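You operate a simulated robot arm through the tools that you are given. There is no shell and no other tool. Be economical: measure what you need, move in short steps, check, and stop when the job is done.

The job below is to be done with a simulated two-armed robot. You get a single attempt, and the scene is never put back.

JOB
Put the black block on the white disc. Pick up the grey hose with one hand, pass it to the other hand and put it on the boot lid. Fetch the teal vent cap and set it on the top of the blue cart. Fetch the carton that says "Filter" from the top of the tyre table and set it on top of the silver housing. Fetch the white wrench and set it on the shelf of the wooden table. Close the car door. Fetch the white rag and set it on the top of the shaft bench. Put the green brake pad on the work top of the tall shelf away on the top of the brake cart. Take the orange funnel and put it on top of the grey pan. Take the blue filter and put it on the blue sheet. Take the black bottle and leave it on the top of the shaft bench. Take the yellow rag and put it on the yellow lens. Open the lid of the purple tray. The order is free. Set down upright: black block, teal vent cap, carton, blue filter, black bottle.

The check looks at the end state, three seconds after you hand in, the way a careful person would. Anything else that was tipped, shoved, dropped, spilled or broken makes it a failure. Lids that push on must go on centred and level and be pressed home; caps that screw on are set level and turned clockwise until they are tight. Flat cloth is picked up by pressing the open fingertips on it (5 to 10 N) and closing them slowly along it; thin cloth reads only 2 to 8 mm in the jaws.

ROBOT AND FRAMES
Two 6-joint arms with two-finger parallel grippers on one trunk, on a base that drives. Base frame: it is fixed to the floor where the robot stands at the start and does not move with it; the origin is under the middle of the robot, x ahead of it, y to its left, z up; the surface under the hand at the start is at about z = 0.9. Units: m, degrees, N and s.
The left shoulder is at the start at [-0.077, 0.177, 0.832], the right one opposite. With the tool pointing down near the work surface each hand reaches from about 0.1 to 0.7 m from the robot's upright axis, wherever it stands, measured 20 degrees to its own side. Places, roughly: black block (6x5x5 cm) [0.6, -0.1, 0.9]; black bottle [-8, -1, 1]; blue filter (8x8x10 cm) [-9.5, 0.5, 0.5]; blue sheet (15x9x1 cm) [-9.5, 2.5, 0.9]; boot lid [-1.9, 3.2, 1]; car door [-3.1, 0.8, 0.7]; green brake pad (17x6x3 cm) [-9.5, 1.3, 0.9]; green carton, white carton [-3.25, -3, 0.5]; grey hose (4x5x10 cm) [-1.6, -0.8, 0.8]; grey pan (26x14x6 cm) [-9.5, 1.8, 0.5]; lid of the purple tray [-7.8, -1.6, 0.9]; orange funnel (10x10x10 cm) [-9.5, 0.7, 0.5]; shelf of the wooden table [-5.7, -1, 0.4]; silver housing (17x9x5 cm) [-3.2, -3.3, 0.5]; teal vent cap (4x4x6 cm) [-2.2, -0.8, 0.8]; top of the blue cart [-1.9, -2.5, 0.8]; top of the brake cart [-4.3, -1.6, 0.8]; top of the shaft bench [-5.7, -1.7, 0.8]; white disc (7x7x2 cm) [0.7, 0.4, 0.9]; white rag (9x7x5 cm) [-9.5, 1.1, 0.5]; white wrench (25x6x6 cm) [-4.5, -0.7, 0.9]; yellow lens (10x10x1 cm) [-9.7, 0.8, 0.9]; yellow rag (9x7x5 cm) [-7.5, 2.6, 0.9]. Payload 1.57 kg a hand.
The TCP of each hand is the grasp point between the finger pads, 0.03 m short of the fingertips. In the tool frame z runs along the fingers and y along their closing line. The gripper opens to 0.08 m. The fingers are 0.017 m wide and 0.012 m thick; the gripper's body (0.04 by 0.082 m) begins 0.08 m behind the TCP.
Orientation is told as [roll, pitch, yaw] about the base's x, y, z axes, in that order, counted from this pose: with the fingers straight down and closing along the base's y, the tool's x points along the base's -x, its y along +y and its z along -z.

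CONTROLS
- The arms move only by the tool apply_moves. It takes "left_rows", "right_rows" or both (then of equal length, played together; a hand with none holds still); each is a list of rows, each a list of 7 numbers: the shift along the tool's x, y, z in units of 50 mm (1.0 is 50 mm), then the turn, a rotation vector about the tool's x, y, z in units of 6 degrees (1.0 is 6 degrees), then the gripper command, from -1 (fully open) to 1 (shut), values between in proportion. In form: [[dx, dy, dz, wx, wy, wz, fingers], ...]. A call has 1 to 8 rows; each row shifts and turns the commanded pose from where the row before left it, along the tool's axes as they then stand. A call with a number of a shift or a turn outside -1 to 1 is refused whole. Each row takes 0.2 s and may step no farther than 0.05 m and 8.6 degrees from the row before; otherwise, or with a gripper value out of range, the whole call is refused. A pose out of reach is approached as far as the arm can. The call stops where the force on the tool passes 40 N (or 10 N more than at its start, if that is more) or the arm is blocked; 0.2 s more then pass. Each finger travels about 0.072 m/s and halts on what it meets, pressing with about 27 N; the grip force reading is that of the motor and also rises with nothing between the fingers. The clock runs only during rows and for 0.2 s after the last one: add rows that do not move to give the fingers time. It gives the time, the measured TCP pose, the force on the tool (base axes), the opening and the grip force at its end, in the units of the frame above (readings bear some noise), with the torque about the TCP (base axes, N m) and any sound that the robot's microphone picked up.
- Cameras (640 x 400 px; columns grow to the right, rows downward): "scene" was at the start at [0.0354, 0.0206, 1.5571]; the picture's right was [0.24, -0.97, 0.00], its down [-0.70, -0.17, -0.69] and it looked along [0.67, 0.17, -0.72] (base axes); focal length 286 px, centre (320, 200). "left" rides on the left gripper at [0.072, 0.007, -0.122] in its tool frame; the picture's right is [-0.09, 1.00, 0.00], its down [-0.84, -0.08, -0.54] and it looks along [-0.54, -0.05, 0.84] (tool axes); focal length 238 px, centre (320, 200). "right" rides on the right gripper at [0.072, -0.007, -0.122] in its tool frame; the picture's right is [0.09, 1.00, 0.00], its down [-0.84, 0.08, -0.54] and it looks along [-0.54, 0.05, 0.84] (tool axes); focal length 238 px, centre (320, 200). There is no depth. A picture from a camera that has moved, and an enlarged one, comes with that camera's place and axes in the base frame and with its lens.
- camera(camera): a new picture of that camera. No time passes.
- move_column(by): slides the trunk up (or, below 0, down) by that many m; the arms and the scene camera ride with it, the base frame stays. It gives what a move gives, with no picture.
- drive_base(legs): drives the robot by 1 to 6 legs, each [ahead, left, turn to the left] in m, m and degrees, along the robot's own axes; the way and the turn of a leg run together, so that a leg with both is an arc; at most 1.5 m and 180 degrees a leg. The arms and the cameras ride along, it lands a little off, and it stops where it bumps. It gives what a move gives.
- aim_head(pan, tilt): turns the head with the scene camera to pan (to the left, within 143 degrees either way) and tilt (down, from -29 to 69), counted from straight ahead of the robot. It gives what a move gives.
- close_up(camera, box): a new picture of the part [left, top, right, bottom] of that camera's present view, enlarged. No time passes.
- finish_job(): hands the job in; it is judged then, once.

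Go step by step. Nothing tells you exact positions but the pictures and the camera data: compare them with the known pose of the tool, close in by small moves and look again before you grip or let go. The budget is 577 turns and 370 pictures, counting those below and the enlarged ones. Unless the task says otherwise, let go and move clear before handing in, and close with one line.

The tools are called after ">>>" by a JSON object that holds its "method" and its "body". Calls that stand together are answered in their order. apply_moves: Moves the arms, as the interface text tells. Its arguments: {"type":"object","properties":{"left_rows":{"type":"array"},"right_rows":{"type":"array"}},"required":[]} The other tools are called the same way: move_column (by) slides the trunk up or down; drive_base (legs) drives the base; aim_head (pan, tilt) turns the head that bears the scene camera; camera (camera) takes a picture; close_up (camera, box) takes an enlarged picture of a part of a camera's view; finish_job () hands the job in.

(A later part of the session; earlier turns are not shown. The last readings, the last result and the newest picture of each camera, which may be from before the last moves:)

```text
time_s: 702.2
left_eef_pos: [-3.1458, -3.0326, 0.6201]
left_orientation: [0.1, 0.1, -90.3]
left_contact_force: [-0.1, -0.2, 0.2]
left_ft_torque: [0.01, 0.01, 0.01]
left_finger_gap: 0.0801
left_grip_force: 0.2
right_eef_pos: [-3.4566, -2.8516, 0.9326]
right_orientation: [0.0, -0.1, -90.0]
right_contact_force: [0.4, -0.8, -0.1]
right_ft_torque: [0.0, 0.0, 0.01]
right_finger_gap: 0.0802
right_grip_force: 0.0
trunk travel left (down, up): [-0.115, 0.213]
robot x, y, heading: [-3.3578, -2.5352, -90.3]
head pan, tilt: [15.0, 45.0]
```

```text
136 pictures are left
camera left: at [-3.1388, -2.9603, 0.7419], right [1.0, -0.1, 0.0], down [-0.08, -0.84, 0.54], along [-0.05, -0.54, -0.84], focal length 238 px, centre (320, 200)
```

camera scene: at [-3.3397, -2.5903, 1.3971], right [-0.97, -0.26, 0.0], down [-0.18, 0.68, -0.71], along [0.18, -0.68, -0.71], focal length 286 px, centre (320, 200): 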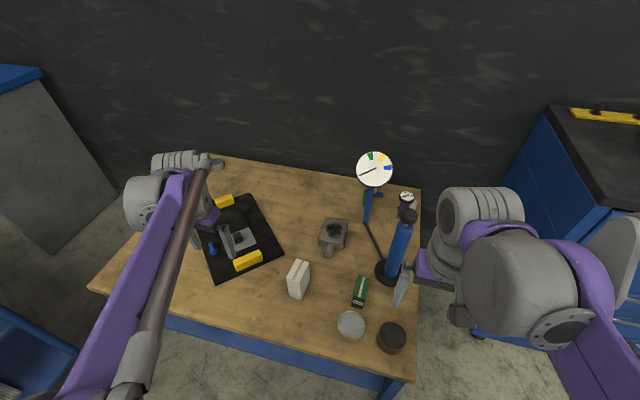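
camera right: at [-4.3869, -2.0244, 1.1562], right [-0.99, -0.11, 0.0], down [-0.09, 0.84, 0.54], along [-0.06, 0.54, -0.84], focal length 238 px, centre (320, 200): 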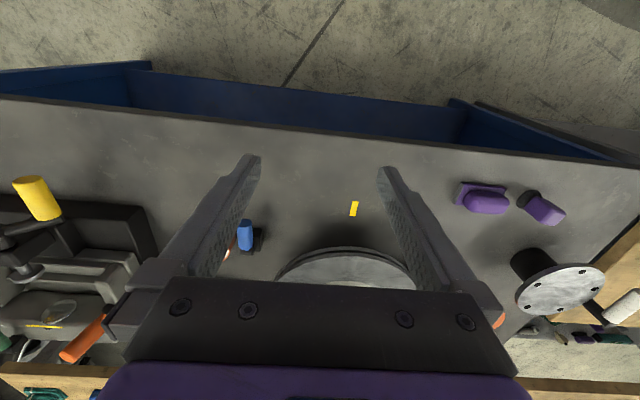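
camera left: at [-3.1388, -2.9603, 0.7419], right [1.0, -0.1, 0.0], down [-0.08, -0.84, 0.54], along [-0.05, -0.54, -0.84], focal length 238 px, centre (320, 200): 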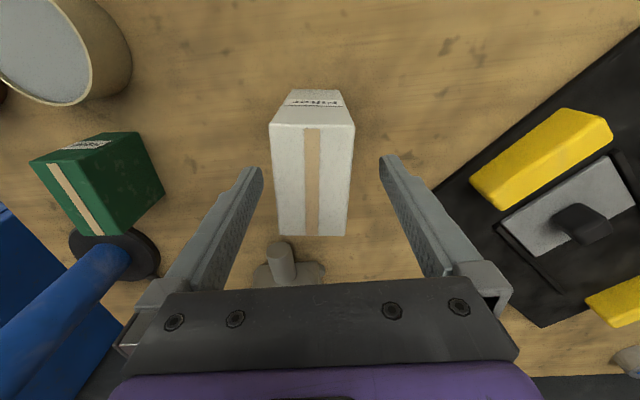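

>>> {"method": "apply_moves", "body": {"left_rows": [[0, -0.08, 0.5, 0, 0, 0, -1], [0, 0, 0.4, 0, 0, 0, -0.6], [0, 0, 0, 0, 0, 0, 0], [0, 0, 0, 0, 0, 0, 0.5], [0, 0, 0, 0, 0, 0, 1], [0, 0, 0, 0, 0, 0, 1]]}}

>>> {"method": "apply_moves", "body": {"left_rows": [[0, 0, -0.4, 0, 0, 0, 1], [0, 0, -0.8, 0, 0, 0, 1], [0, 0, -0.8, 0, 0, 0, 1]]}}

>>> {"method": "camera", "body": {"camera": "left"}}

```text
time_s: 703.6
left_eef_pos: [-3.1493, -3.0314, 0.5745]
left_orientation: [-0.1, 0.1, -90.3]
left_contact_force: [0.4, 0.4, 1.5]
left_ft_torque: [-0.04, 0.01, 0.0]
left_finger_gap: 0.0454
left_grip_force: 27.2
right_eef_pos: [-3.4555, -2.85, 0.931]
right_orientation: [0.0, 0.0, -90.0]
right_contact_force: [-0.6, 0.0, -0.4]
right_ft_torque: [0.0, -0.02, 0.03]
right_finger_gap: 0.08
right_grip_force: 0.1
trunk travel left (down, up): [-0.115, 0.213]
robot x, y, heading: [-3.3576, -2.5355, -90.2]
head pan, tilt: [15.0, 45.0]
```

```text
time_s: 704.4
left_eef_pos: [-3.1504, -3.03, 0.6753]
left_orientation: [0.2, 0.1, -90.3]
left_contact_force: [-0.3, 0.7, -1.8]
left_ft_torque: [-0.01, 0.0, -0.03]
left_finger_gap: 0.0453
left_grip_force: 26.9
right_eef_pos: [-3.4554, -2.8497, 0.9317]
right_orientation: [0.0, 0.0, -90.0]
right_contact_force: [-0.1, 0.0, -0.3]
right_ft_torque: [0.0, -0.02, 0.01]
right_finger_gap: 0.0799
right_grip_force: 0.2
trunk travel left (down, up): [-0.115, 0.213]
robot x, y, heading: [-3.3581, -2.536, -90.2]
head pan, tilt: [15.0, 45.0]
```

```text
135 pictures are left
camera left: at [-3.1419, -2.9586, 0.7976], right [1.0, -0.1, 0.0], down [-0.08, -0.84, 0.54], along [-0.05, -0.54, -0.84], focal length 238 px, centre (320, 200)
```

left: 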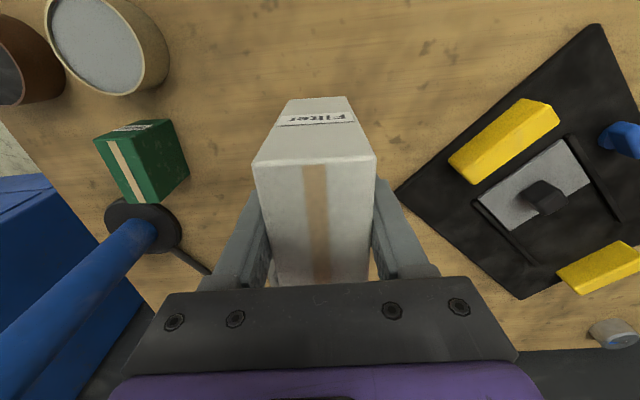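

>>> {"method": "drive_base", "body": {"legs": [[0.03, 0, 0]]}}

>>> {"method": "apply_moves", "body": {"left_rows": [[-0.5, -0.25, -0.5, 0, 0, 0, 1], [-0.8, -0.25, 0, 0, 0, 0, 1], [-0.8, -0.25, 0, 0, 0, 0, 1], [-0.8, -0.25, 0, 0, 0, 0, 1], [-0.8, -0.25, 0, 0, 0, 0, 1]]}}

>>> {"method": "camera", "body": {"camera": "left"}}

>>> {"method": "close_up", "body": {"camera": "scene", "box": [240, 150, 440, 300]}}

```text
time_s: 705.2
left_eef_pos: [-3.1504, -3.0629, 0.6755]
left_orientation: [0.1, 0.1, -90.2]
left_contact_force: [0.7, 0.4, -1.5]
left_ft_torque: [0.02, 0.01, -0.01]
left_finger_gap: 0.0451
left_grip_force: 26.1
right_eef_pos: [-3.4568, -2.8811, 0.931]
right_orientation: [0.0, 0.0, -90.0]
right_contact_force: [-0.3, -0.6, 0.0]
right_ft_torque: [0.0, -0.01, 0.02]
right_finger_gap: 0.0797
right_grip_force: 0.1
trunk travel left (down, up): [-0.115, 0.213]
robot x, y, heading: [-3.3584, -2.5677, -90.3]
head pan, tilt: [15.0, 45.0]
```

```text
time_s: 706.4
left_eef_pos: [-3.2128, -3.2434, 0.6982]
left_orientation: [0.0, 0.2, -90.3]
left_contact_force: [-0.2, -0.2, -1.2]
left_ft_torque: [0.03, 0.01, -0.05]
left_finger_gap: 0.045
left_grip_force: 26.7
right_eef_pos: [-3.4562, -2.8816, 0.9307]
right_orientation: [-0.1, 0.1, -90.0]
right_contact_force: [0.1, 0.3, -0.4]
right_ft_torque: [0.01, 0.0, -0.02]
right_finger_gap: 0.0799
right_grip_force: 0.1
trunk travel left (down, up): [-0.115, 0.213]
robot x, y, heading: [-3.3583, -2.5683, -90.1]
head pan, tilt: [15.0, 45.0]
```

```text
134 pictures are left
camera left: at [-3.2047, -3.1714, 0.8208], right [1.0, -0.1, 0.0], down [-0.08, -0.84, 0.54], along [-0.05, -0.54, -0.84], focal length 238 px, centre (320, 200)
```

left: 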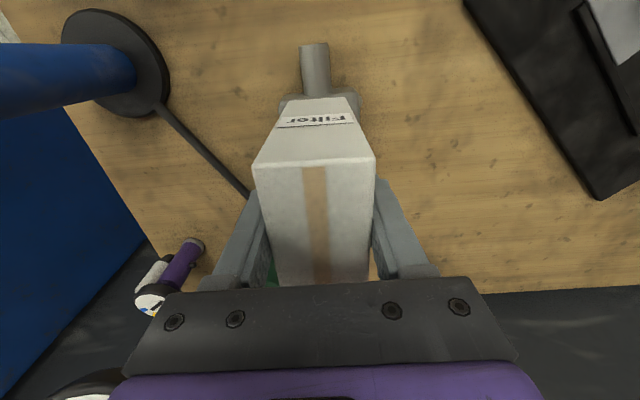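

```text
2.67 times, centred on (340, 225) of scene
camera zoom: at [-3.3397, -2.6222, 1.3969], right [-0.97, -0.26, 0.0], down [-0.18, 0.68, -0.71], along [0.18, -0.68, -0.71], focal length 762 px, centre (267, 133)
```

zoom: 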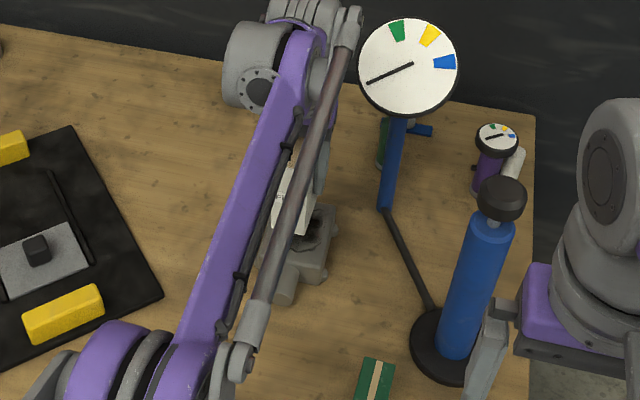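

>>> {"method": "apply_moves", "body": {"left_rows": [[-0.37, 0.11, 0, 0, 0, 0, 1], [0, 0, 0.7, 0, 0, 0, 1], [0, 0, 0.3, 0, 0, 0, 1]]}}

>>> {"method": "camera", "body": {"camera": "left"}}

>>> {"method": "camera", "body": {"camera": "scene"}}

```text
time_s: 707.2
left_eef_pos: [-3.2062, -3.2423, 0.6463]
left_orientation: [0.0, 0.1, -90.3]
left_contact_force: [0.3, -0.6, -1.6]
left_ft_torque: [-0.03, 0.01, -0.01]
left_finger_gap: 0.045
left_grip_force: 27.2
left hand out of reach, approached as far as the arm can: row 1
right_eef_pos: [-3.4562, -2.8811, 0.9319]
right_orientation: [0.0, -0.1, -90.0]
right_contact_force: [0.6, 0.6, -0.1]
right_ft_torque: [0.01, -0.01, 0.0]
right_finger_gap: 0.0799
right_grip_force: 0.1
trunk travel left (down, up): [-0.115, 0.213]
robot x, y, heading: [-3.359, -2.567, -90.0]
head pan, tilt: [15.0, 45.0]
```

```text
132 pictures are left
camera left: at [-3.1992, -3.1704, 0.7687], right [1.0, -0.1, 0.0], down [-0.08, -0.84, 0.54], along [-0.05, -0.54, -0.84], focal length 238 px, centre (320, 200)
```

left: 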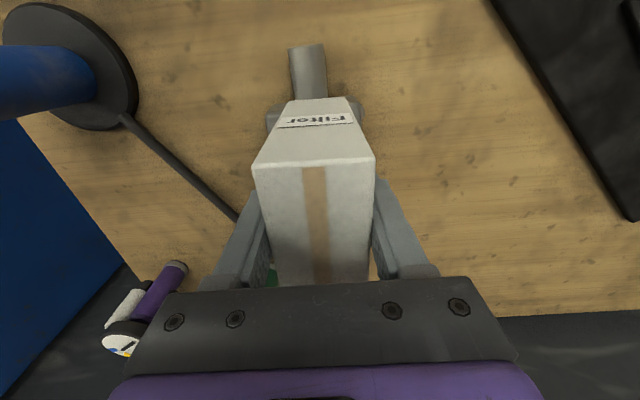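

```text
131 pictures are left
camera scene: at [-3.3397, -2.621, 1.3971], right [-0.97, -0.26, 0.0], down [-0.18, 0.68, -0.71], along [0.18, -0.68, -0.71], focal length 286 px, centre (320, 200)
```

scene: 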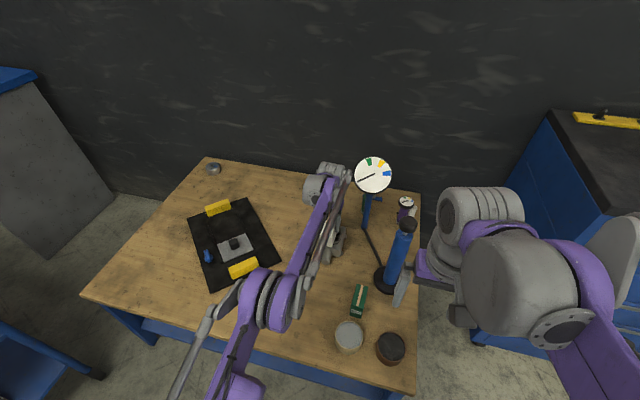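

>>> {"method": "drive_base", "body": {"legs": [[0.018, 0, 0]]}}

>>> {"method": "camera", "body": {"camera": "left"}}

```text
time_s: 708.0
left_eef_pos: [-3.2075, -3.2605, 0.6467]
left_orientation: [0.0, 0.1, -90.3]
left_contact_force: [-0.3, -0.4, -1.7]
left_ft_torque: [0.0, -0.02, 0.01]
left_finger_gap: 0.0451
left_grip_force: 26.9
right_eef_pos: [-3.4564, -2.8997, 0.9319]
right_orientation: [0.0, 0.0, -90.1]
right_contact_force: [-0.8, -0.3, -0.5]
right_ft_torque: [0.06, -0.02, -0.02]
right_finger_gap: 0.0802
right_grip_force: 0.0
trunk travel left (down, up): [-0.115, 0.213]
robot x, y, heading: [-3.3573, -2.5875, -90.3]
head pan, tilt: [15.0, 45.0]
```

```text
130 pictures are left
camera left: at [-3.1993, -3.1887, 0.7686], right [1.0, -0.1, 0.0], down [-0.08, -0.84, 0.54], along [-0.05, -0.54, -0.84], focal length 238 px, centre (320, 200)
```

left: 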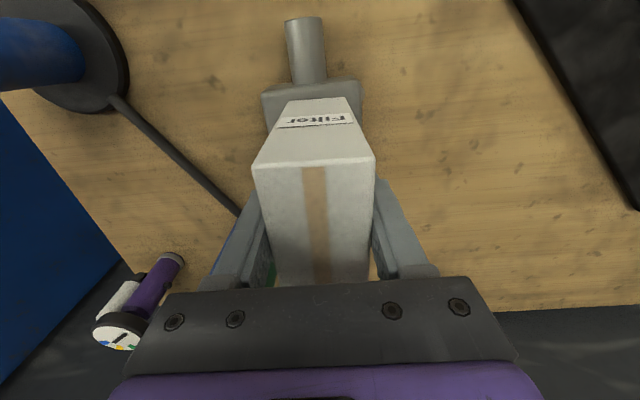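

>>> {"method": "apply_moves", "body": {"left_rows": [[0, 0, 0.15, 0, 0, 0, 1], [0, 0, 0.1, 0, 0, 0, 1], [0, 0, 0.06, 0, 0, 0, 1], [0, 0, 0.06, 0, 0, 0, 1], [0, 0, 0, 0, 0, 0, 1]]}}

>>> {"method": "camera", "body": {"camera": "left"}}

```text
time_s: 709.2
left_eef_pos: [-3.2068, -3.2593, 0.6285]
left_orientation: [0.1, 0.2, -90.4]
left_contact_force: [-0.5, 0.1, -1.7]
left_ft_torque: [0.0, -0.05, 0.01]
left_finger_gap: 0.0449
left_grip_force: 27.5
right_eef_pos: [-3.4565, -2.8975, 0.9315]
right_orientation: [-0.1, 0.0, -90.0]
right_contact_force: [0.8, 0.2, -0.2]
right_ft_torque: [0.0, 0.0, 0.01]
right_finger_gap: 0.0801
right_grip_force: 0.0
trunk travel left (down, up): [-0.115, 0.213]
robot x, y, heading: [-3.3561, -2.5857, -90.3]
head pan, tilt: [15.0, 45.0]
```

```text
129 pictures are left
camera left: at [-3.1989, -3.1882, 0.7503], right [1.0, -0.1, 0.0], down [-0.08, -0.84, 0.54], along [-0.05, -0.54, -0.84], focal length 238 px, centre (320, 200)
```

left: 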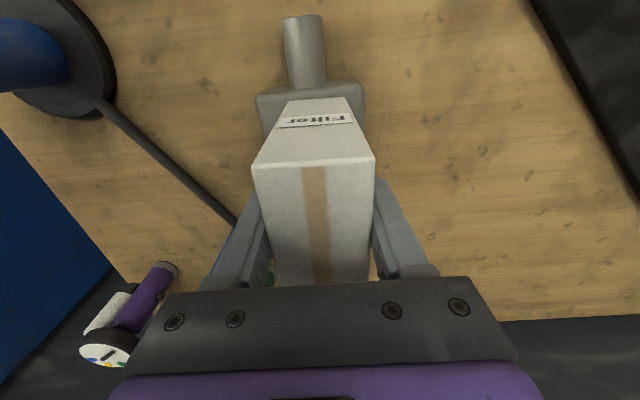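

>>> {"method": "apply_moves", "body": {"left_rows": [[0, 0, 0.08, 0, 0, 0, 1], [0, 0, 0.06, 0, 0, 0, 1], [0, 0, 0.06, 0, 0, 0, 1], [0, 0, 0.06, 0, 0, 0, 1], [0, 0, 0.06, 0, 0, 0, 1], [0, 0, 0, 0, 0, 0, 1]]}}

>>> {"method": "camera", "body": {"camera": "left"}}

```text
time_s: 710.6
left_eef_pos: [-3.2069, -3.2592, 0.6142]
left_orientation: [0.1, 0.0, -90.2]
left_contact_force: [1.4, -0.9, 23.3]
left_ft_torque: [0.06, 0.16, -0.02]
left_finger_gap: 0.0448
left_grip_force: 27.1
right_eef_pos: [-3.4556, -2.8971, 0.9325]
right_orientation: [0.0, -0.1, -90.1]
right_contact_force: [-0.2, -0.1, 0.0]
right_ft_torque: [0.0, 0.02, -0.01]
right_finger_gap: 0.0799
right_grip_force: 0.1
trunk travel left (down, up): [-0.115, 0.213]
robot x, y, heading: [-3.3578, -2.5812, -90.5]
head pan, tilt: [15.0, 45.0]
```

```text
128 pictures are left
camera left: at [-3.1993, -3.1871, 0.7361], right [1.0, -0.1, 0.0], down [-0.08, -0.84, 0.54], along [-0.05, -0.54, -0.84], focal length 238 px, centre (320, 200)
```

left: 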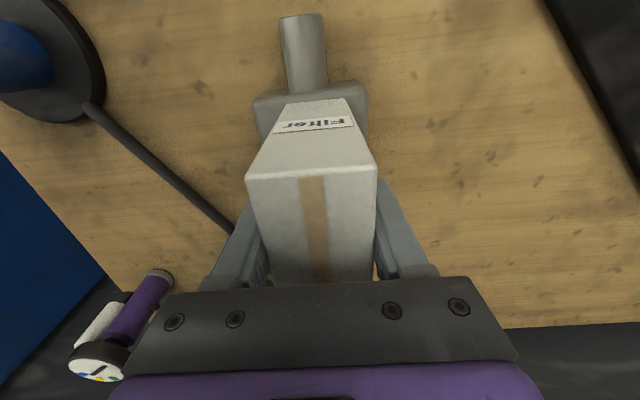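

Contact. Release and rise.

>>> {"method": "apply_moves", "body": {"left_rows": [[0, 0, -0.02, 0, 0, 0, 0], [0, 0, 0, 0, 0, 0, -0.5], [0, 0, 0, 0, 0, 0, -0.8], [0, 0, -0.3, 0, 0, 0, -0.8], [0, 0, -0.6, 0, 0, 0, -0.8], [0.1, 0, -0.8, 0, 0, 0, -0.8], [0.1, 0, -0.8, 0, 0, 0, -0.8]]}}

>>> {"method": "camera", "body": {"camera": "left"}}

```text
time_s: 712.2
left_eef_pos: [-3.2058, -3.2492, 0.7397]
left_orientation: [0.1, 0.2, -90.3]
left_contact_force: [-0.9, 0.2, -0.3]
left_ft_torque: [-0.02, -0.04, 0.02]
left_finger_gap: 0.0723
left_grip_force: 0.2
right_eef_pos: [-3.4569, -2.8975, 0.9315]
right_orientation: [0.0, 0.0, -90.0]
right_contact_force: [0.3, 0.0, -0.3]
right_ft_torque: [-0.01, 0.01, 0.03]
right_finger_gap: 0.08
right_grip_force: 0.0
trunk travel left (down, up): [-0.115, 0.213]
robot x, y, heading: [-3.3585, -2.5891, -90.0]
head pan, tilt: [15.0, 45.0]
```

```text
127 pictures are left
camera left: at [-3.1987, -3.177, 0.8618], right [1.0, -0.1, 0.0], down [-0.08, -0.84, 0.54], along [-0.05, -0.54, -0.84], focal length 238 px, centre (320, 200)
```

left: 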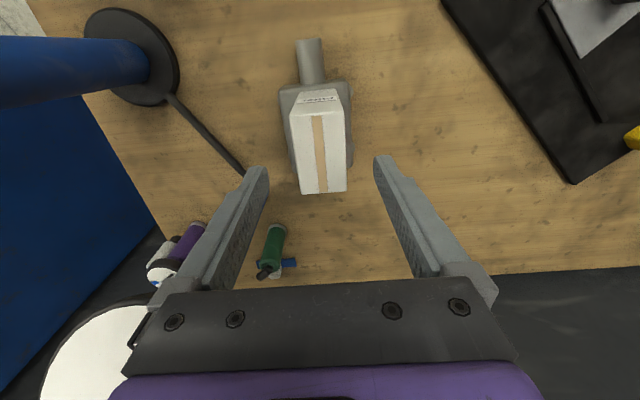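

Carton stands on the housing. Drive straight back, then raise the trunk and normalise the left arm.

>>> {"method": "drive_base", "body": {"legs": [[-0.25, 0, 0]]}}

>>> {"method": "move_column", "body": {"by": 0.18}}

>>> {"method": "apply_moves", "body": {"left_rows": [[0.8, 0, 0, 0, 0, 0, -1], [0.8, 0, 0, 0, 0, 0, -1], [0.8, 0, -0.4, 0, 0, 0, -1], [0.8, 0, -0.5, 0, 0, 0, -1], [0.8, 0, -0.5, 0, 0, 0, -1], [0, 0, -0.8, 0, 0, 0, -1]]}}

>>> {"method": "camera", "body": {"camera": "scene"}}

```text
time_s: 714.0
left_eef_pos: [-3.2055, -2.9991, 0.7404]
left_orientation: [0.1, 0.1, -90.5]
left_contact_force: [0.1, -0.3, 0.2]
left_ft_torque: [-0.01, -0.05, -0.02]
left_finger_gap: 0.0722
left_grip_force: 0.0
right_eef_pos: [-3.4568, -2.6479, 0.9309]
right_orientation: [0.0, 0.0, -90.0]
right_contact_force: [-0.1, 0.0, -0.3]
right_ft_torque: [-0.02, 0.01, 0.02]
right_finger_gap: 0.0797
right_grip_force: 0.0
trunk travel left (down, up): [-0.115, 0.213]
robot x, y, heading: [-3.3562, -2.333, -90.1]
head pan, tilt: [15.0, 45.0]
```

```text
time_s: 716.0
left_eef_pos: [-3.206, -2.9988, 0.9179]
left_orientation: [0.1, 0.1, -90.4]
left_contact_force: [-0.3, 0.2, 0.1]
left_ft_torque: [0.01, -0.02, 0.0]
left_finger_gap: 0.0721
left_grip_force: 0.0
right_eef_pos: [-3.4562, -2.6469, 1.1127]
right_orientation: [0.0, 0.1, -90.0]
right_contact_force: [0.7, -0.6, 0.2]
right_ft_torque: [-0.02, 0.0, 0.0]
right_finger_gap: 0.08
right_grip_force: 0.1
trunk travel left (down, up): [-0.295, 0.033]
robot x, y, heading: [-3.3563, -2.3379, -90.3]
head pan, tilt: [15.0, 45.0]
```

```text
time_s: 717.4
left_eef_pos: [-3.2051, -2.7991, 1.0286]
left_orientation: [0.1, 0.1, -90.2]
left_contact_force: [-0.5, -0.1, 0.0]
left_ft_torque: [0.04, 0.03, 0.0]
left_finger_gap: 0.0801
left_grip_force: 0.0
right_eef_pos: [-3.4577, -2.6481, 1.1122]
right_orientation: [0.0, 0.1, -89.9]
right_contact_force: [-0.1, -0.2, -0.3]
right_ft_torque: [0.01, -0.01, 0.02]
right_finger_gap: 0.0801
right_grip_force: 0.1
trunk travel left (down, up): [-0.295, 0.033]
robot x, y, heading: [-3.3585, -2.3363, -90.4]
head pan, tilt: [15.0, 45.0]
```

```text
126 pictures are left
camera scene: at [-3.3392, -2.3712, 1.5812], right [-0.97, -0.26, 0.0], down [-0.18, 0.68, -0.71], along [0.18, -0.68, -0.71], focal length 286 px, centre (320, 200)
```

scene: 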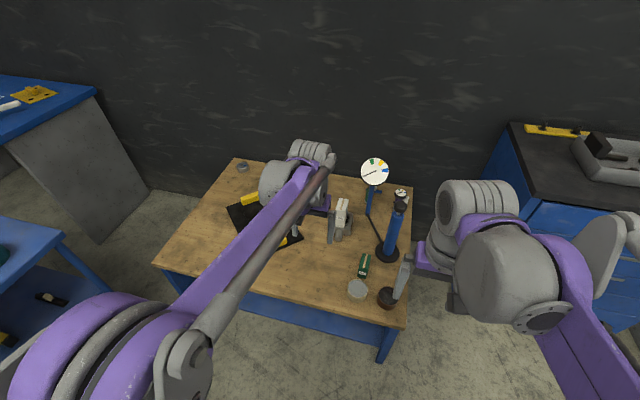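

Next the purple tray: drive west along the south aisle.

>>> {"method": "drive_base", "body": {"legs": [[0, 0, -89.6], [1.5, 0, 0], [1.5, 0, 0], [1.4, 0, 0], [0, 0, -90]]}}

>>> {"method": "aim_head", "body": {"pan": 0, "tilt": 40}}

>>> {"method": "camera", "body": {"camera": "scene"}}

```text
time_s: 746.1
left_eef_pos: [-7.8939, -1.7469, 1.0285]
left_orientation: [0.2, 0.1, 88.9]
left_contact_force: [-0.3, -0.2, 0.5]
left_ft_torque: [0.0, 0.0, 0.01]
left_finger_gap: 0.0801
left_grip_force: 0.1
right_eef_pos: [-7.6456, -1.9027, 1.1119]
right_orientation: [0.0, 0.1, 89.2]
right_contact_force: [-0.4, -0.1, -0.2]
right_ft_torque: [-0.01, 0.01, 0.01]
right_finger_gap: 0.0803
right_grip_force: 0.1
trunk travel left (down, up): [-0.295, 0.033]
robot x, y, heading: [-7.7502, -2.2152, 89.0]
head pan, tilt: [15.0, 45.0]
```

```text
time_s: 746.9
left_eef_pos: [-7.8929, -1.7486, 1.0284]
left_orientation: [0.2, 0.2, 88.9]
left_contact_force: [0.0, -0.4, -0.1]
left_ft_torque: [0.01, 0.02, -0.01]
left_finger_gap: 0.08
left_grip_force: 0.1
right_eef_pos: [-7.6448, -1.902, 1.112]
right_orientation: [0.0, 0.1, 89.2]
right_contact_force: [-0.3, 0.4, 0.0]
right_ft_torque: [0.02, 0.0, 0.02]
right_finger_gap: 0.0798
right_grip_force: 0.1
trunk travel left (down, up): [-0.295, 0.033]
robot x, y, heading: [-7.7469, -2.2129, 89.0]
head pan, tilt: [0.0, 40.0]
```

```text
125 pictures are left
camera scene: at [-7.748, -2.1688, 1.5885], right [1.0, -0.02, 0.0], down [-0.01, -0.64, -0.77], along [0.01, 0.77, -0.64], focal length 286 px, centre (320, 200)
```

scene: 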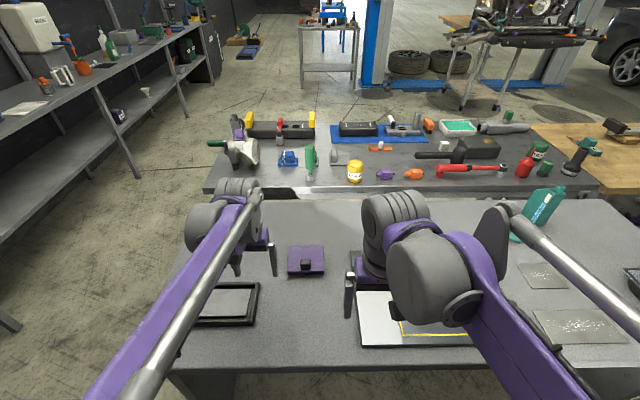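

>>> {"method": "close_up", "body": {"camera": "scene", "box": [265, 225, 345, 295]}}

>>> {"method": "camera", "body": {"camera": "right"}}

```text
5.71 times, centred on (305, 260) of scene
camera zoom: at [-7.748, -2.1688, 1.5885], right [1.0, -0.02, 0.0], down [-0.01, -0.64, -0.77], along [0.01, 0.77, -0.64], focal length 1634 px, centre (406, -143)
```

zoom: 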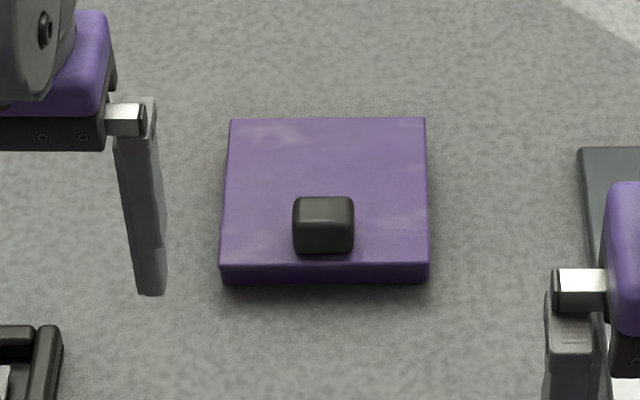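

```text
123 pictures are left
camera right: at [-7.6409, -1.9721, 1.2332], right [-1.0, -0.08, 0.0], down [-0.07, 0.84, 0.54], along [-0.04, 0.54, -0.84], focal length 238 px, centre (320, 200)
```

right: 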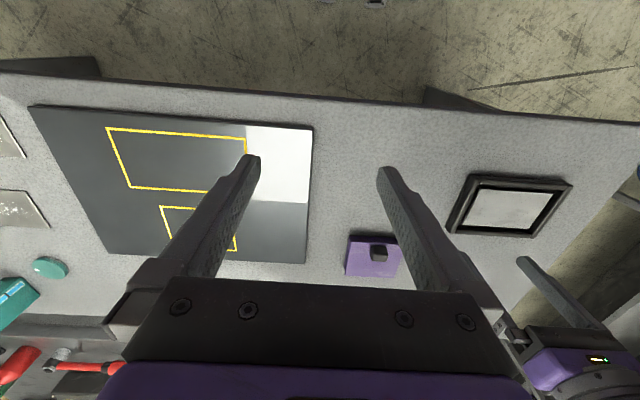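

The lid is a flat plate (≈11×10 cm) with a black knob near its front edge at ≈[-7.784, -1.643]; hinge likely at the back. Bring the right hand over the knob, left hand aside.

>>> {"method": "apply_moves", "body": {"left_rows": [[0.5, 0.5, 0, 0, 0, 0, -1], [0.5, 0.5, 0, 0, 0, 0, -1], [0.5, 0.5, 0, 0, 0, 0, -1], [0.5, 0.5, 0, 0, 0, 0, -1], [0, 0, 0, 0, 0, 0, -1], [0, 0, 0, 0, 0, 0, -1], [0, 0, 0, 0, 0, 0, -1]], "right_rows": [[-0.73, 0.41, 0, 0, 0, 0, -1], [-0.73, 0.41, 0.2, 0, 0, 0, -1], [-0.73, 0.41, 0.3, 0, 0, 0, -1], [-0.73, 0.41, 0.3, 0, 0, 0, -0.7], [-0.73, 0.41, 0.4, 0, 0, 0, -0.5], [-0.73, 0.41, 0.4, 0, 0, 0, -0.3], [-0.73, 0.41, 0.4, 0, 0, 0, -0.3]]}}

>>> {"method": "camera", "body": {"camera": "right"}}

```text
time_s: 748.5
left_eef_pos: [-7.9954, -1.8467, 1.0269]
left_orientation: [0.0, 0.2, 88.9]
left_contact_force: [-0.2, 0.1, -0.5]
left_ft_torque: [-0.06, -0.01, 0.02]
left_finger_gap: 0.0801
left_grip_force: 0.1
right_eef_pos: [-7.7866, -1.6433, 1.0117]
right_orientation: [0.0, 0.1, 89.3]
right_contact_force: [0.2, 0.2, -0.3]
right_ft_torque: [-0.02, -0.04, 0.0]
right_finger_gap: 0.0518
right_grip_force: 0.0
trunk travel left (down, up): [-0.295, 0.033]
robot x, y, heading: [-7.7448, -2.2137, 89.1]
head pan, tilt: [0.0, 40.0]
```

```text
122 pictures are left
camera right: at [-7.7824, -1.7132, 1.1329], right [-1.0, -0.08, 0.0], down [-0.07, 0.84, 0.54], along [-0.04, 0.54, -0.84], focal length 238 px, centre (320, 200)
```

right: 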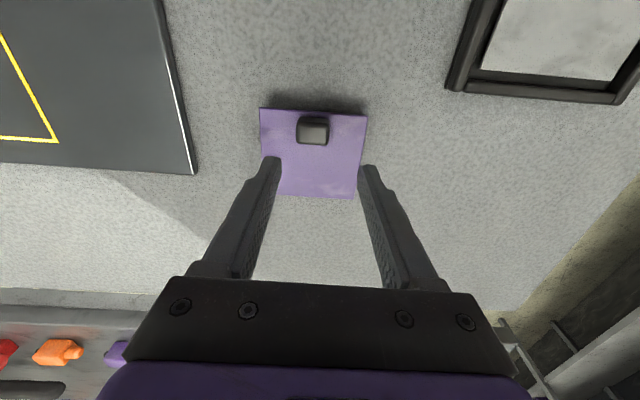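

>>> {"method": "apply_moves", "body": {"right_rows": [[0.08, -0.12, 0.6, 0, 0, 0, -0.3], [0, 0, 0.6, 0, 0, 0, -0.3], [0, 0, 0.3, 0, 0, 0, -0.3]]}}

>>> {"method": "close_up", "body": {"camera": "right", "box": [220, 100, 420, 260]}}

```text
time_s: 749.3
left_eef_pos: [-7.9967, -1.8477, 1.0277]
left_orientation: [0.0, 0.1, 88.9]
left_contact_force: [-0.1, 0.5, 0.4]
left_ft_torque: [-0.02, 0.02, -0.02]
left_finger_gap: 0.0803
left_grip_force: 0.0
right_eef_pos: [-7.779, -1.6484, 0.9361]
right_orientation: [0.0, 0.0, 89.3]
right_contact_force: [-0.5, 0.5, -0.2]
right_ft_torque: [-0.05, 0.05, 0.02]
right_finger_gap: 0.052
right_grip_force: 0.0
trunk travel left (down, up): [-0.295, 0.033]
robot x, y, heading: [-7.7461, -2.2137, 88.8]
head pan, tilt: [0.0, 40.0]
```

```text
2.50 times, centred on (320, 180) of right
camera zoom: at [-7.7744, -1.7189, 1.0573], right [-1.0, -0.08, 0.0], down [-0.07, 0.84, 0.54], along [-0.04, 0.54, -0.84], focal length 596 px, centre (320, 250)
```

zoom: 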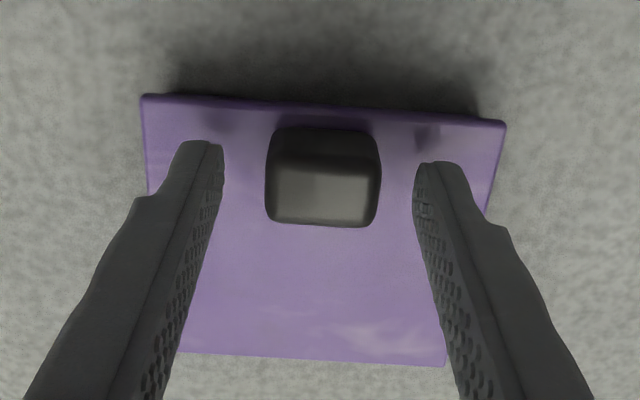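

>>> {"method": "apply_moves", "body": {"right_rows": [[0, 0, 0.14, 0, 0, 0, -0.3], [0, 0, 0, 0, 0, 0, 0.2], [0, 0, 0, 0, 0, 0, 0.6], [0, 0, 0, 0, 0, 0, 1], [0, 0, 0, 0, 0, 0, 1]]}}

>>> {"method": "apply_moves", "body": {"right_rows": [[0, 0, -0.2, 0, 0, 0, 1], [-0.02, 0, -0.2, 0, 0, 0, 1], [0, 0, 0, 0, 0, 0, 1]]}}

>>> {"method": "camera", "body": {"camera": "right"}}

>>> {"method": "camera", "body": {"camera": "scene"}}

```text
time_s: 750.5
left_eef_pos: [-7.9958, -1.8478, 1.0268]
left_orientation: [-0.1, 0.1, 88.8]
left_contact_force: [0.4, 0.5, 0.5]
left_ft_torque: [-0.01, 0.03, 0.01]
left_finger_gap: 0.08
left_grip_force: 0.1
right_eef_pos: [-7.7804, -1.6486, 0.93]
right_orientation: [0.0, 0.0, 89.2]
right_contact_force: [-5.0, 1.3, -0.1]
right_ft_torque: [0.12, 0.14, 0.41]
right_finger_gap: 0.0314
right_grip_force: 39.7
trunk travel left (down, up): [-0.295, 0.033]
robot x, y, heading: [-7.7485, -2.2165, 89.1]
head pan, tilt: [0.0, 40.0]
```

```text
time_s: 751.3
left_eef_pos: [-7.9957, -1.8447, 1.0259]
left_orientation: [0.0, 0.3, 89.0]
left_contact_force: [0.5, 0.6, 0.0]
left_ft_torque: [-0.01, 0.0, 0.05]
left_finger_gap: 0.0802
left_grip_force: 0.0
right_eef_pos: [-7.78, -1.6441, 0.9485]
right_orientation: [-0.1, 0.1, 89.1]
right_contact_force: [-7.5, 7.3, -15.6]
right_ft_torque: [-0.81, 0.14, 0.26]
right_finger_gap: 0.0318
right_grip_force: 39.9
trunk travel left (down, up): [-0.295, 0.033]
robot x, y, heading: [-7.7476, -2.2145, 89.1]
head pan, tilt: [0.0, 40.0]
```

```text
120 pictures are left
camera right: at [-7.7754, -1.7148, 1.07], right [-1.0, -0.08, 0.0], down [-0.07, 0.84, 0.54], along [-0.04, 0.54, -0.84], focal length 238 px, centre (320, 200)
```

right: 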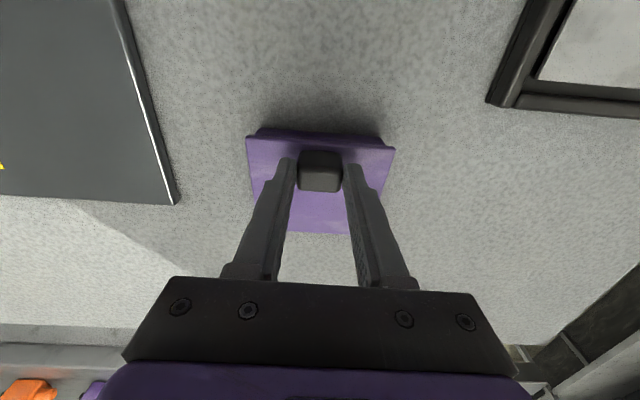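

```text
119 pictures are left
camera scene: at [-7.7491, -2.1658, 1.5883], right [1.0, -0.02, 0.0], down [-0.01, -0.64, -0.76], along [0.01, 0.76, -0.64], focal length 286 px, centre (320, 200)
```

scene: 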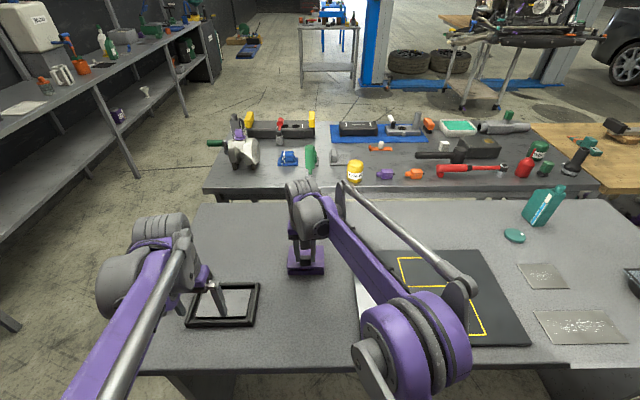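

The lid is resisting like a hinge at the back. Follow the arc up and back.

>>> {"method": "apply_moves", "body": {"right_rows": [[-0.14, 0, -0.24, 0, 0, 0, 1], [-0.18, 0, -0.22, 0, 0, 0, 1], [-0.18, 0, -0.15, 0, 0, 0, 1], [-0.19, 0, -0.14, 0, 0, 0, 1], [0, 0, 0, 0, 0, 0, 1]]}}

>>> {"method": "camera", "body": {"camera": "right"}}

>>> {"method": "close_up", "body": {"camera": "scene", "box": [260, 170, 380, 300]}}

```text
time_s: 752.5
left_eef_pos: [-7.9956, -1.8477, 1.0261]
left_orientation: [0.0, 0.1, 88.9]
left_contact_force: [0.5, 0.6, 0.5]
left_ft_torque: [0.0, 0.01, -0.01]
left_finger_gap: 0.0799
left_grip_force: 0.2
right_eef_pos: [-7.78, -1.6137, 0.9878]
right_orientation: [0.1, 0.0, 89.2]
right_contact_force: [-6.8, -11.2, -3.0]
right_ft_torque: [-1.22, 0.34, 0.45]
right_finger_gap: 0.0314
right_grip_force: 40.2
trunk travel left (down, up): [-0.295, 0.033]
robot x, y, heading: [-7.7464, -2.2128, 88.9]
head pan, tilt: [0.0, 40.0]
```

```text
118 pictures are left
camera right: at [-7.7751, -1.684, 1.109], right [-1.0, -0.08, 0.0], down [-0.07, 0.84, 0.54], along [-0.04, 0.54, -0.84], focal length 238 px, centre (320, 200)
```

right: 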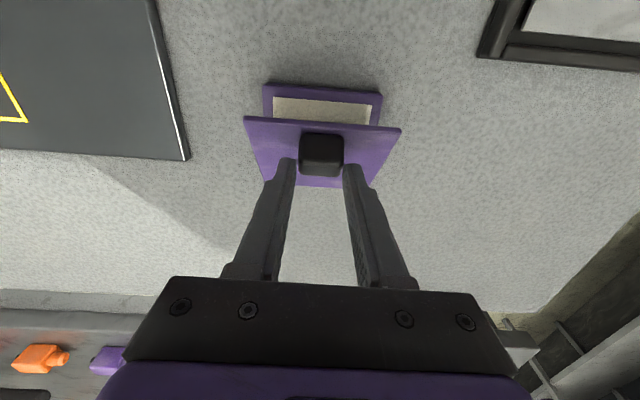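

```text
3.08 times, centred on (320, 235) of scene
camera zoom: at [-7.749, -2.1702, 1.5885], right [1.0, -0.02, 0.0], down [-0.01, -0.64, -0.77], along [0.01, 0.77, -0.64], focal length 880 px, centre (320, 92)
```

zoom: 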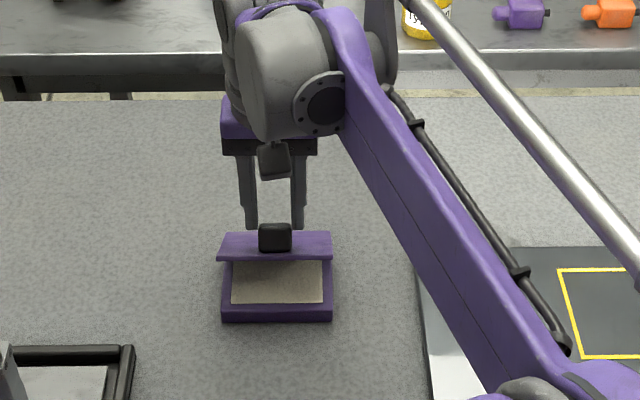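

It opens nicely. Continue over the top.

>>> {"method": "apply_moves", "body": {"right_rows": [[-0.22, 0, -0.1, 0, 0, 0, 1], [-0.22, 0, -0.08, 0, 0, 0, 1], [-0.23, 0, -0.04, 0, 0, 0, 1], [-0.23, 0, -0.02, 0, 0, 0, 1], [0, 0, 0, 0, 0, 0, 1]]}}

>>> {"method": "close_up", "body": {"camera": "scene", "box": [260, 170, 380, 300]}}

```text
time_s: 753.7
left_eef_pos: [-7.9935, -1.8456, 1.0264]
left_orientation: [0.2, 0.1, 88.8]
left_contact_force: [0.1, -0.5, 0.2]
left_ft_torque: [0.05, 0.0, -0.02]
left_finger_gap: 0.0799
left_grip_force: 0.1
right_eef_pos: [-7.7751, -1.5665, 0.999]
right_orientation: [0.0, -0.3, 89.1]
right_contact_force: [-0.8, -0.3, 0.1]
right_ft_torque: [-0.01, -0.05, 0.02]
right_finger_gap: 0.0
right_grip_force: 21.1
trunk travel left (down, up): [-0.295, 0.033]
robot x, y, heading: [-7.747, -2.2161, 88.8]
head pan, tilt: [0.0, 40.0]
```

```text
3.08 times, centred on (320, 235) of scene
camera zoom: at [-7.7459, -2.1693, 1.5884], right [1.0, -0.02, 0.0], down [-0.01, -0.64, -0.77], along [0.01, 0.77, -0.64], focal length 880 px, centre (320, 92)
```

zoom: 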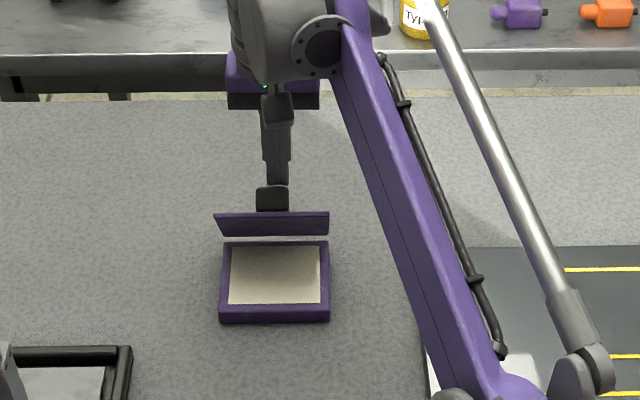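

The grip slipped but the lid stays up. Raise the hand and check whether it holds by itself.

>>> {"method": "apply_moves", "body": {"right_rows": [[0, 0, -0.5, 0, 0, 0, 1], [0, 0, -0.8, 0, 0, 0, 1], [0, 0, 0, 0, 0, 0, 1], [0, 0, 0, 0, 0, 0, 1], [0, 0, 0, 0, 0, 0, 1]]}}

>>> {"method": "close_up", "body": {"camera": "scene", "box": [260, 170, 380, 300]}}

>>> {"method": "camera", "body": {"camera": "right"}}

```text
time_s: 754.9
left_eef_pos: [-7.9949, -1.8462, 1.0276]
left_orientation: [0.0, 0.1, 88.8]
left_contact_force: [0.0, 0.0, -0.6]
left_ft_torque: [-0.01, -0.01, 0.01]
left_finger_gap: 0.0797
left_grip_force: 0.1
right_eef_pos: [-7.7738, -1.5905, 1.0558]
right_orientation: [0.0, 0.0, 89.2]
right_contact_force: [-0.1, -0.6, 0.1]
right_ft_torque: [-0.02, 0.02, -0.01]
right_finger_gap: 0.0
right_grip_force: 21.6
right hand out of reach, approached as far as the arm can: row 1, 2
trunk travel left (down, up): [-0.295, 0.033]
robot x, y, heading: [-7.7496, -2.2122, 89.2]
head pan, tilt: [0.0, 40.0]
```

```text
3.08 times, centred on (320, 235) of scene
camera zoom: at [-7.748, -2.1686, 1.5885], right [1.0, -0.02, 0.0], down [-0.01, -0.64, -0.77], along [0.01, 0.77, -0.64], focal length 880 px, centre (320, 92)
```

zoom: 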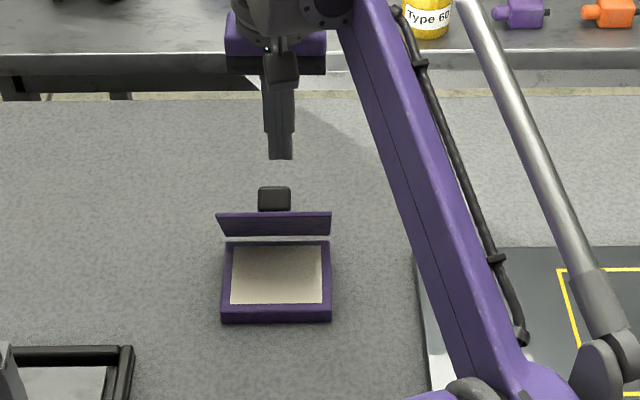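

```text
114 pictures are left
camera right: at [-7.7675, -1.6597, 1.1774], right [-1.0, -0.08, 0.0], down [-0.07, 0.84, 0.54], along [-0.04, 0.54, -0.84], focal length 238 px, centre (320, 200)
```

right: 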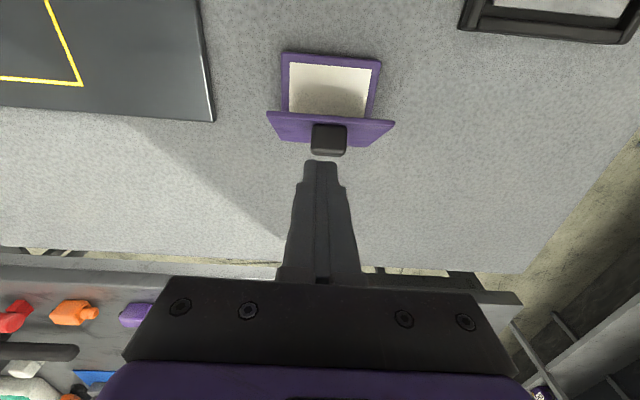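

The lid stays at about 70°. Push it further open from the inside with closed fingers.

>>> {"method": "apply_moves", "body": {"right_rows": [[0.9, 0, 0, 0, 0, 0, 1], [0.9, 0, 0.3, 0, 0, 0, 1], [0.1, 0, 0.6, 0, 0, 0, 1], [0, 0, 0.5, 0, 0, 0, 1]]}}

>>> {"method": "camera", "body": {"camera": "right"}}

```text
time_s: 755.9
left_eef_pos: [-7.995, -1.8466, 1.0269]
left_orientation: [0.2, 0.1, 89.0]
left_contact_force: [0.0, -0.4, -0.6]
left_ft_torque: [-0.02, -0.01, 0.01]
left_finger_gap: 0.08
left_grip_force: 0.1
right_eef_pos: [-7.7738, -1.6848, 0.984]
right_orientation: [0.0, 0.0, 89.2]
right_contact_force: [-0.4, -0.4, 0.5]
right_ft_torque: [-0.02, 0.01, 0.02]
right_finger_gap: 0.0
right_grip_force: 21.5
trunk travel left (down, up): [-0.295, 0.033]
robot x, y, heading: [-7.7476, -2.2102, 88.8]
head pan, tilt: [0.0, 40.0]
```

```text
113 pictures are left
camera right: at [-7.7688, -1.7547, 1.106], right [-1.0, -0.08, 0.0], down [-0.07, 0.84, 0.54], along [-0.04, 0.54, -0.84], focal length 238 px, centre (320, 200)
```

right: 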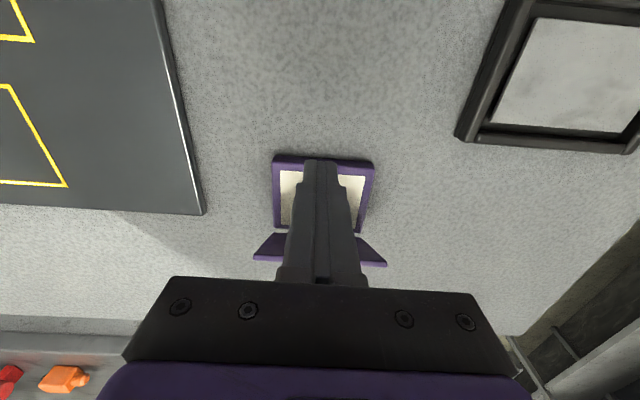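

>>> {"method": "apply_moves", "body": {"right_rows": [[-0.5, 0, 0, 0, 0, 0, 1], [-0.4, 0, 0, 0, 0, 0, 1], [-0.3, 0, 0, 0, 0, 0, 1], [-0.3, 0, 0, 0, 0, 0, 1], [-0.3, 0, 0, 0, 0, 0, 1], [-0.3, 0, 0, 0, 0, 0, 1], [-0.3, 0, 0, 0, 0, 0, 1], [-0.3, 0, 0, 0, 0, 0, 1]]}}

>>> {"method": "close_up", "body": {"camera": "scene", "box": [260, 170, 380, 300]}}

```text
time_s: 757.7
left_eef_pos: [-7.9945, -1.8478, 1.026]
left_orientation: [0.1, 0.1, 88.9]
left_contact_force: [-0.4, 0.2, -0.5]
left_ft_torque: [0.02, -0.02, -0.01]
left_finger_gap: 0.0798
left_grip_force: 0.0
right_eef_pos: [-7.7684, -1.5597, 0.981]
right_orientation: [-0.1, 0.0, 89.2]
right_contact_force: [0.0, -0.1, -0.2]
right_ft_torque: [0.0, -0.01, 0.01]
right_finger_gap: 0.0
right_grip_force: 21.7
right hand out of reach, approached as far as the arm can: row 8
trunk travel left (down, up): [-0.295, 0.033]
robot x, y, heading: [-7.7468, -2.2107, 89.0]
head pan, tilt: [0.0, 40.0]
```

```text
3.08 times, centred on (320, 235) of scene
camera zoom: at [-7.7477, -2.1691, 1.5885], right [1.0, -0.02, 0.0], down [-0.01, -0.64, -0.77], along [0.01, 0.77, -0.64], focal length 880 px, centre (320, 92)
```

zoom: 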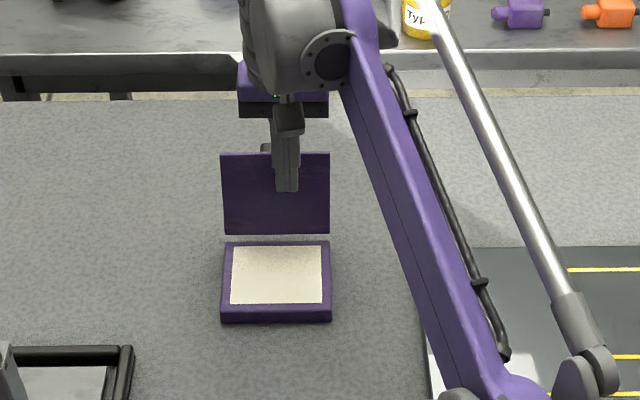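

The lid is open past vertical. Withdraw the hand.

>>> {"method": "apply_moves", "body": {"right_rows": [[0.6, 0, 0, 0, 0, 0, 1], [0.9, 0, 0, 0, 0, 0, 1], [0.9, 0, -0.3, 0, 0, 0, 0], [0.8, 0, -0.5, 0, 0, 0, -1], [0.8, 0, -0.5, 0, 0, 0, -1], [0.5, -0.5, -0.5, 0, 0, 0, -1]]}}

>>> {"method": "close_up", "body": {"camera": "scene", "box": [200, 110, 400, 300]}}

```text
time_s: 759.1
left_eef_pos: [-7.9943, -1.848, 1.0258]
left_orientation: [0.1, 0.1, 88.9]
left_contact_force: [-0.2, 0.1, -0.1]
left_ft_torque: [0.01, 0.05, -0.02]
left_finger_gap: 0.0802
left_grip_force: 0.2
right_eef_pos: [-7.7479, -1.7861, 1.0713]
right_orientation: [0.1, 0.1, 89.3]
right_contact_force: [0.5, 0.0, 0.3]
right_ft_torque: [0.05, 0.01, 0.0]
right_finger_gap: 0.0801
right_grip_force: 0.0
trunk travel left (down, up): [-0.295, 0.033]
robot x, y, heading: [-7.7463, -2.2096, 89.0]
head pan, tilt: [0.0, 40.0]
```

```text
2.11 times, centred on (300, 205) of scene
camera zoom: at [-7.7466, -2.1698, 1.5885], right [1.0, -0.02, 0.0], down [-0.01, -0.64, -0.77], along [0.01, 0.77, -0.64], focal length 602 px, centre (362, 190)
```

zoom: 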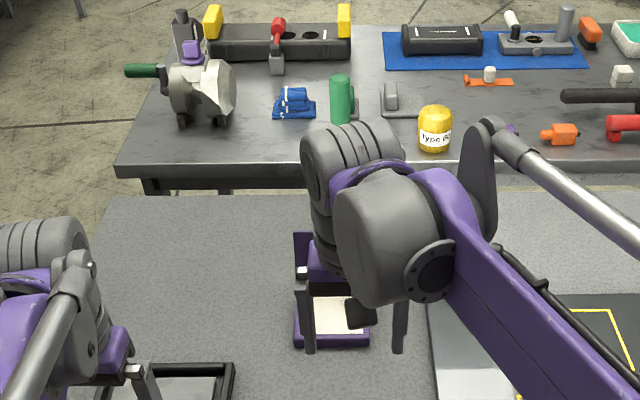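

Lid stays open. Now go round to the west end for the black bottle.

>>> {"method": "drive_base", "body": {"legs": [[-0.1, 0, 0], [0, 0, 91], [0.95, 0, 0], [0, 0, -90], [1.36, 0, 0], [0, 0, -90]]}}

>>> {"method": "camera", "body": {"camera": "scene"}}

```text
time_s: 782.6
left_eef_pos: [-8.2934, -0.7175, 1.0266]
left_orientation: [0.1, 0.1, -0.1]
left_contact_force: [0.6, 0.5, -0.6]
left_ft_torque: [0.01, -0.01, -0.02]
left_finger_gap: 0.0801
left_grip_force: 0.1
right_eef_pos: [-8.2262, -0.9636, 1.0723]
right_orientation: [0.0, -0.1, 0.2]
right_contact_force: [-0.3, 0.4, 0.3]
right_ft_torque: [-0.02, 0.01, 0.02]
right_finger_gap: 0.0801
right_grip_force: 0.1
trunk travel left (down, up): [-0.295, 0.033]
robot x, y, heading: [-8.654, -0.9714, 0.3]
head pan, tilt: [0.0, 40.0]
```

```text
110 pictures are left
camera scene: at [-8.6131, -0.9705, 1.5885], right [0.0, -1.0, 0.0], down [-0.64, 0.0, -0.77], along [0.77, 0.0, -0.64], focal length 286 px, centre (320, 200)
```

scene: 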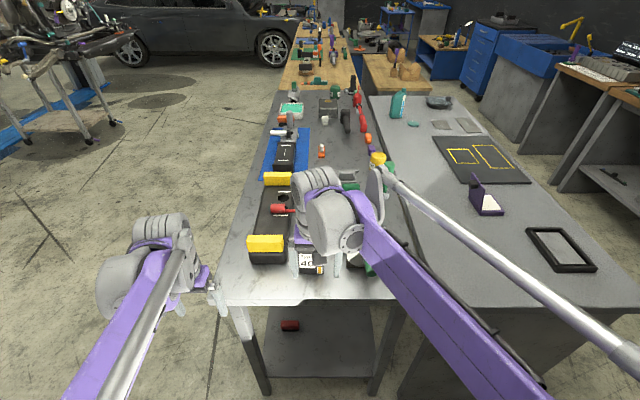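

>>> {"method": "camera", "body": {"camera": "right"}}

>>> {"method": "close_up", "body": {"camera": "scene", "box": [230, 160, 420, 310]}}

```text
109 pictures are left
camera right: at [-8.2993, -0.9679, 1.1931], right [-0.09, 1.0, 0.0], down [0.84, 0.08, 0.54], along [0.54, 0.05, -0.84], focal length 238 px, centre (320, 200)
```

right: 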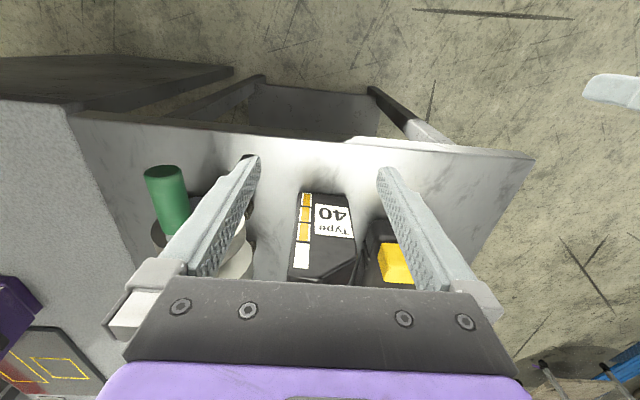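

```text
2.67 times, centred on (325, 235) of scene
camera zoom: at [-8.6131, -0.9705, 1.5885], right [0.0, -1.0, 0.0], down [-0.64, 0.0, -0.77], along [0.77, 0.0, -0.64], focal length 762 px, centre (307, 107)
```

zoom: 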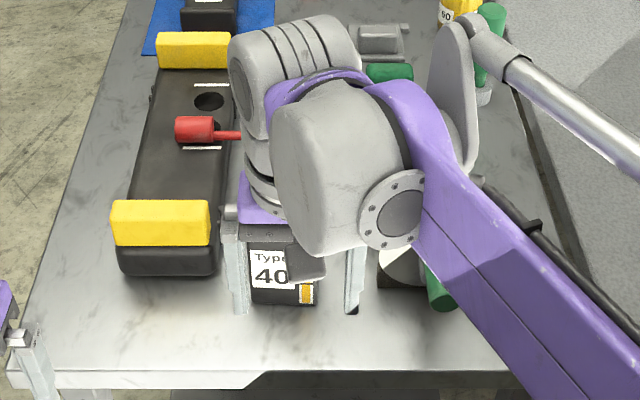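

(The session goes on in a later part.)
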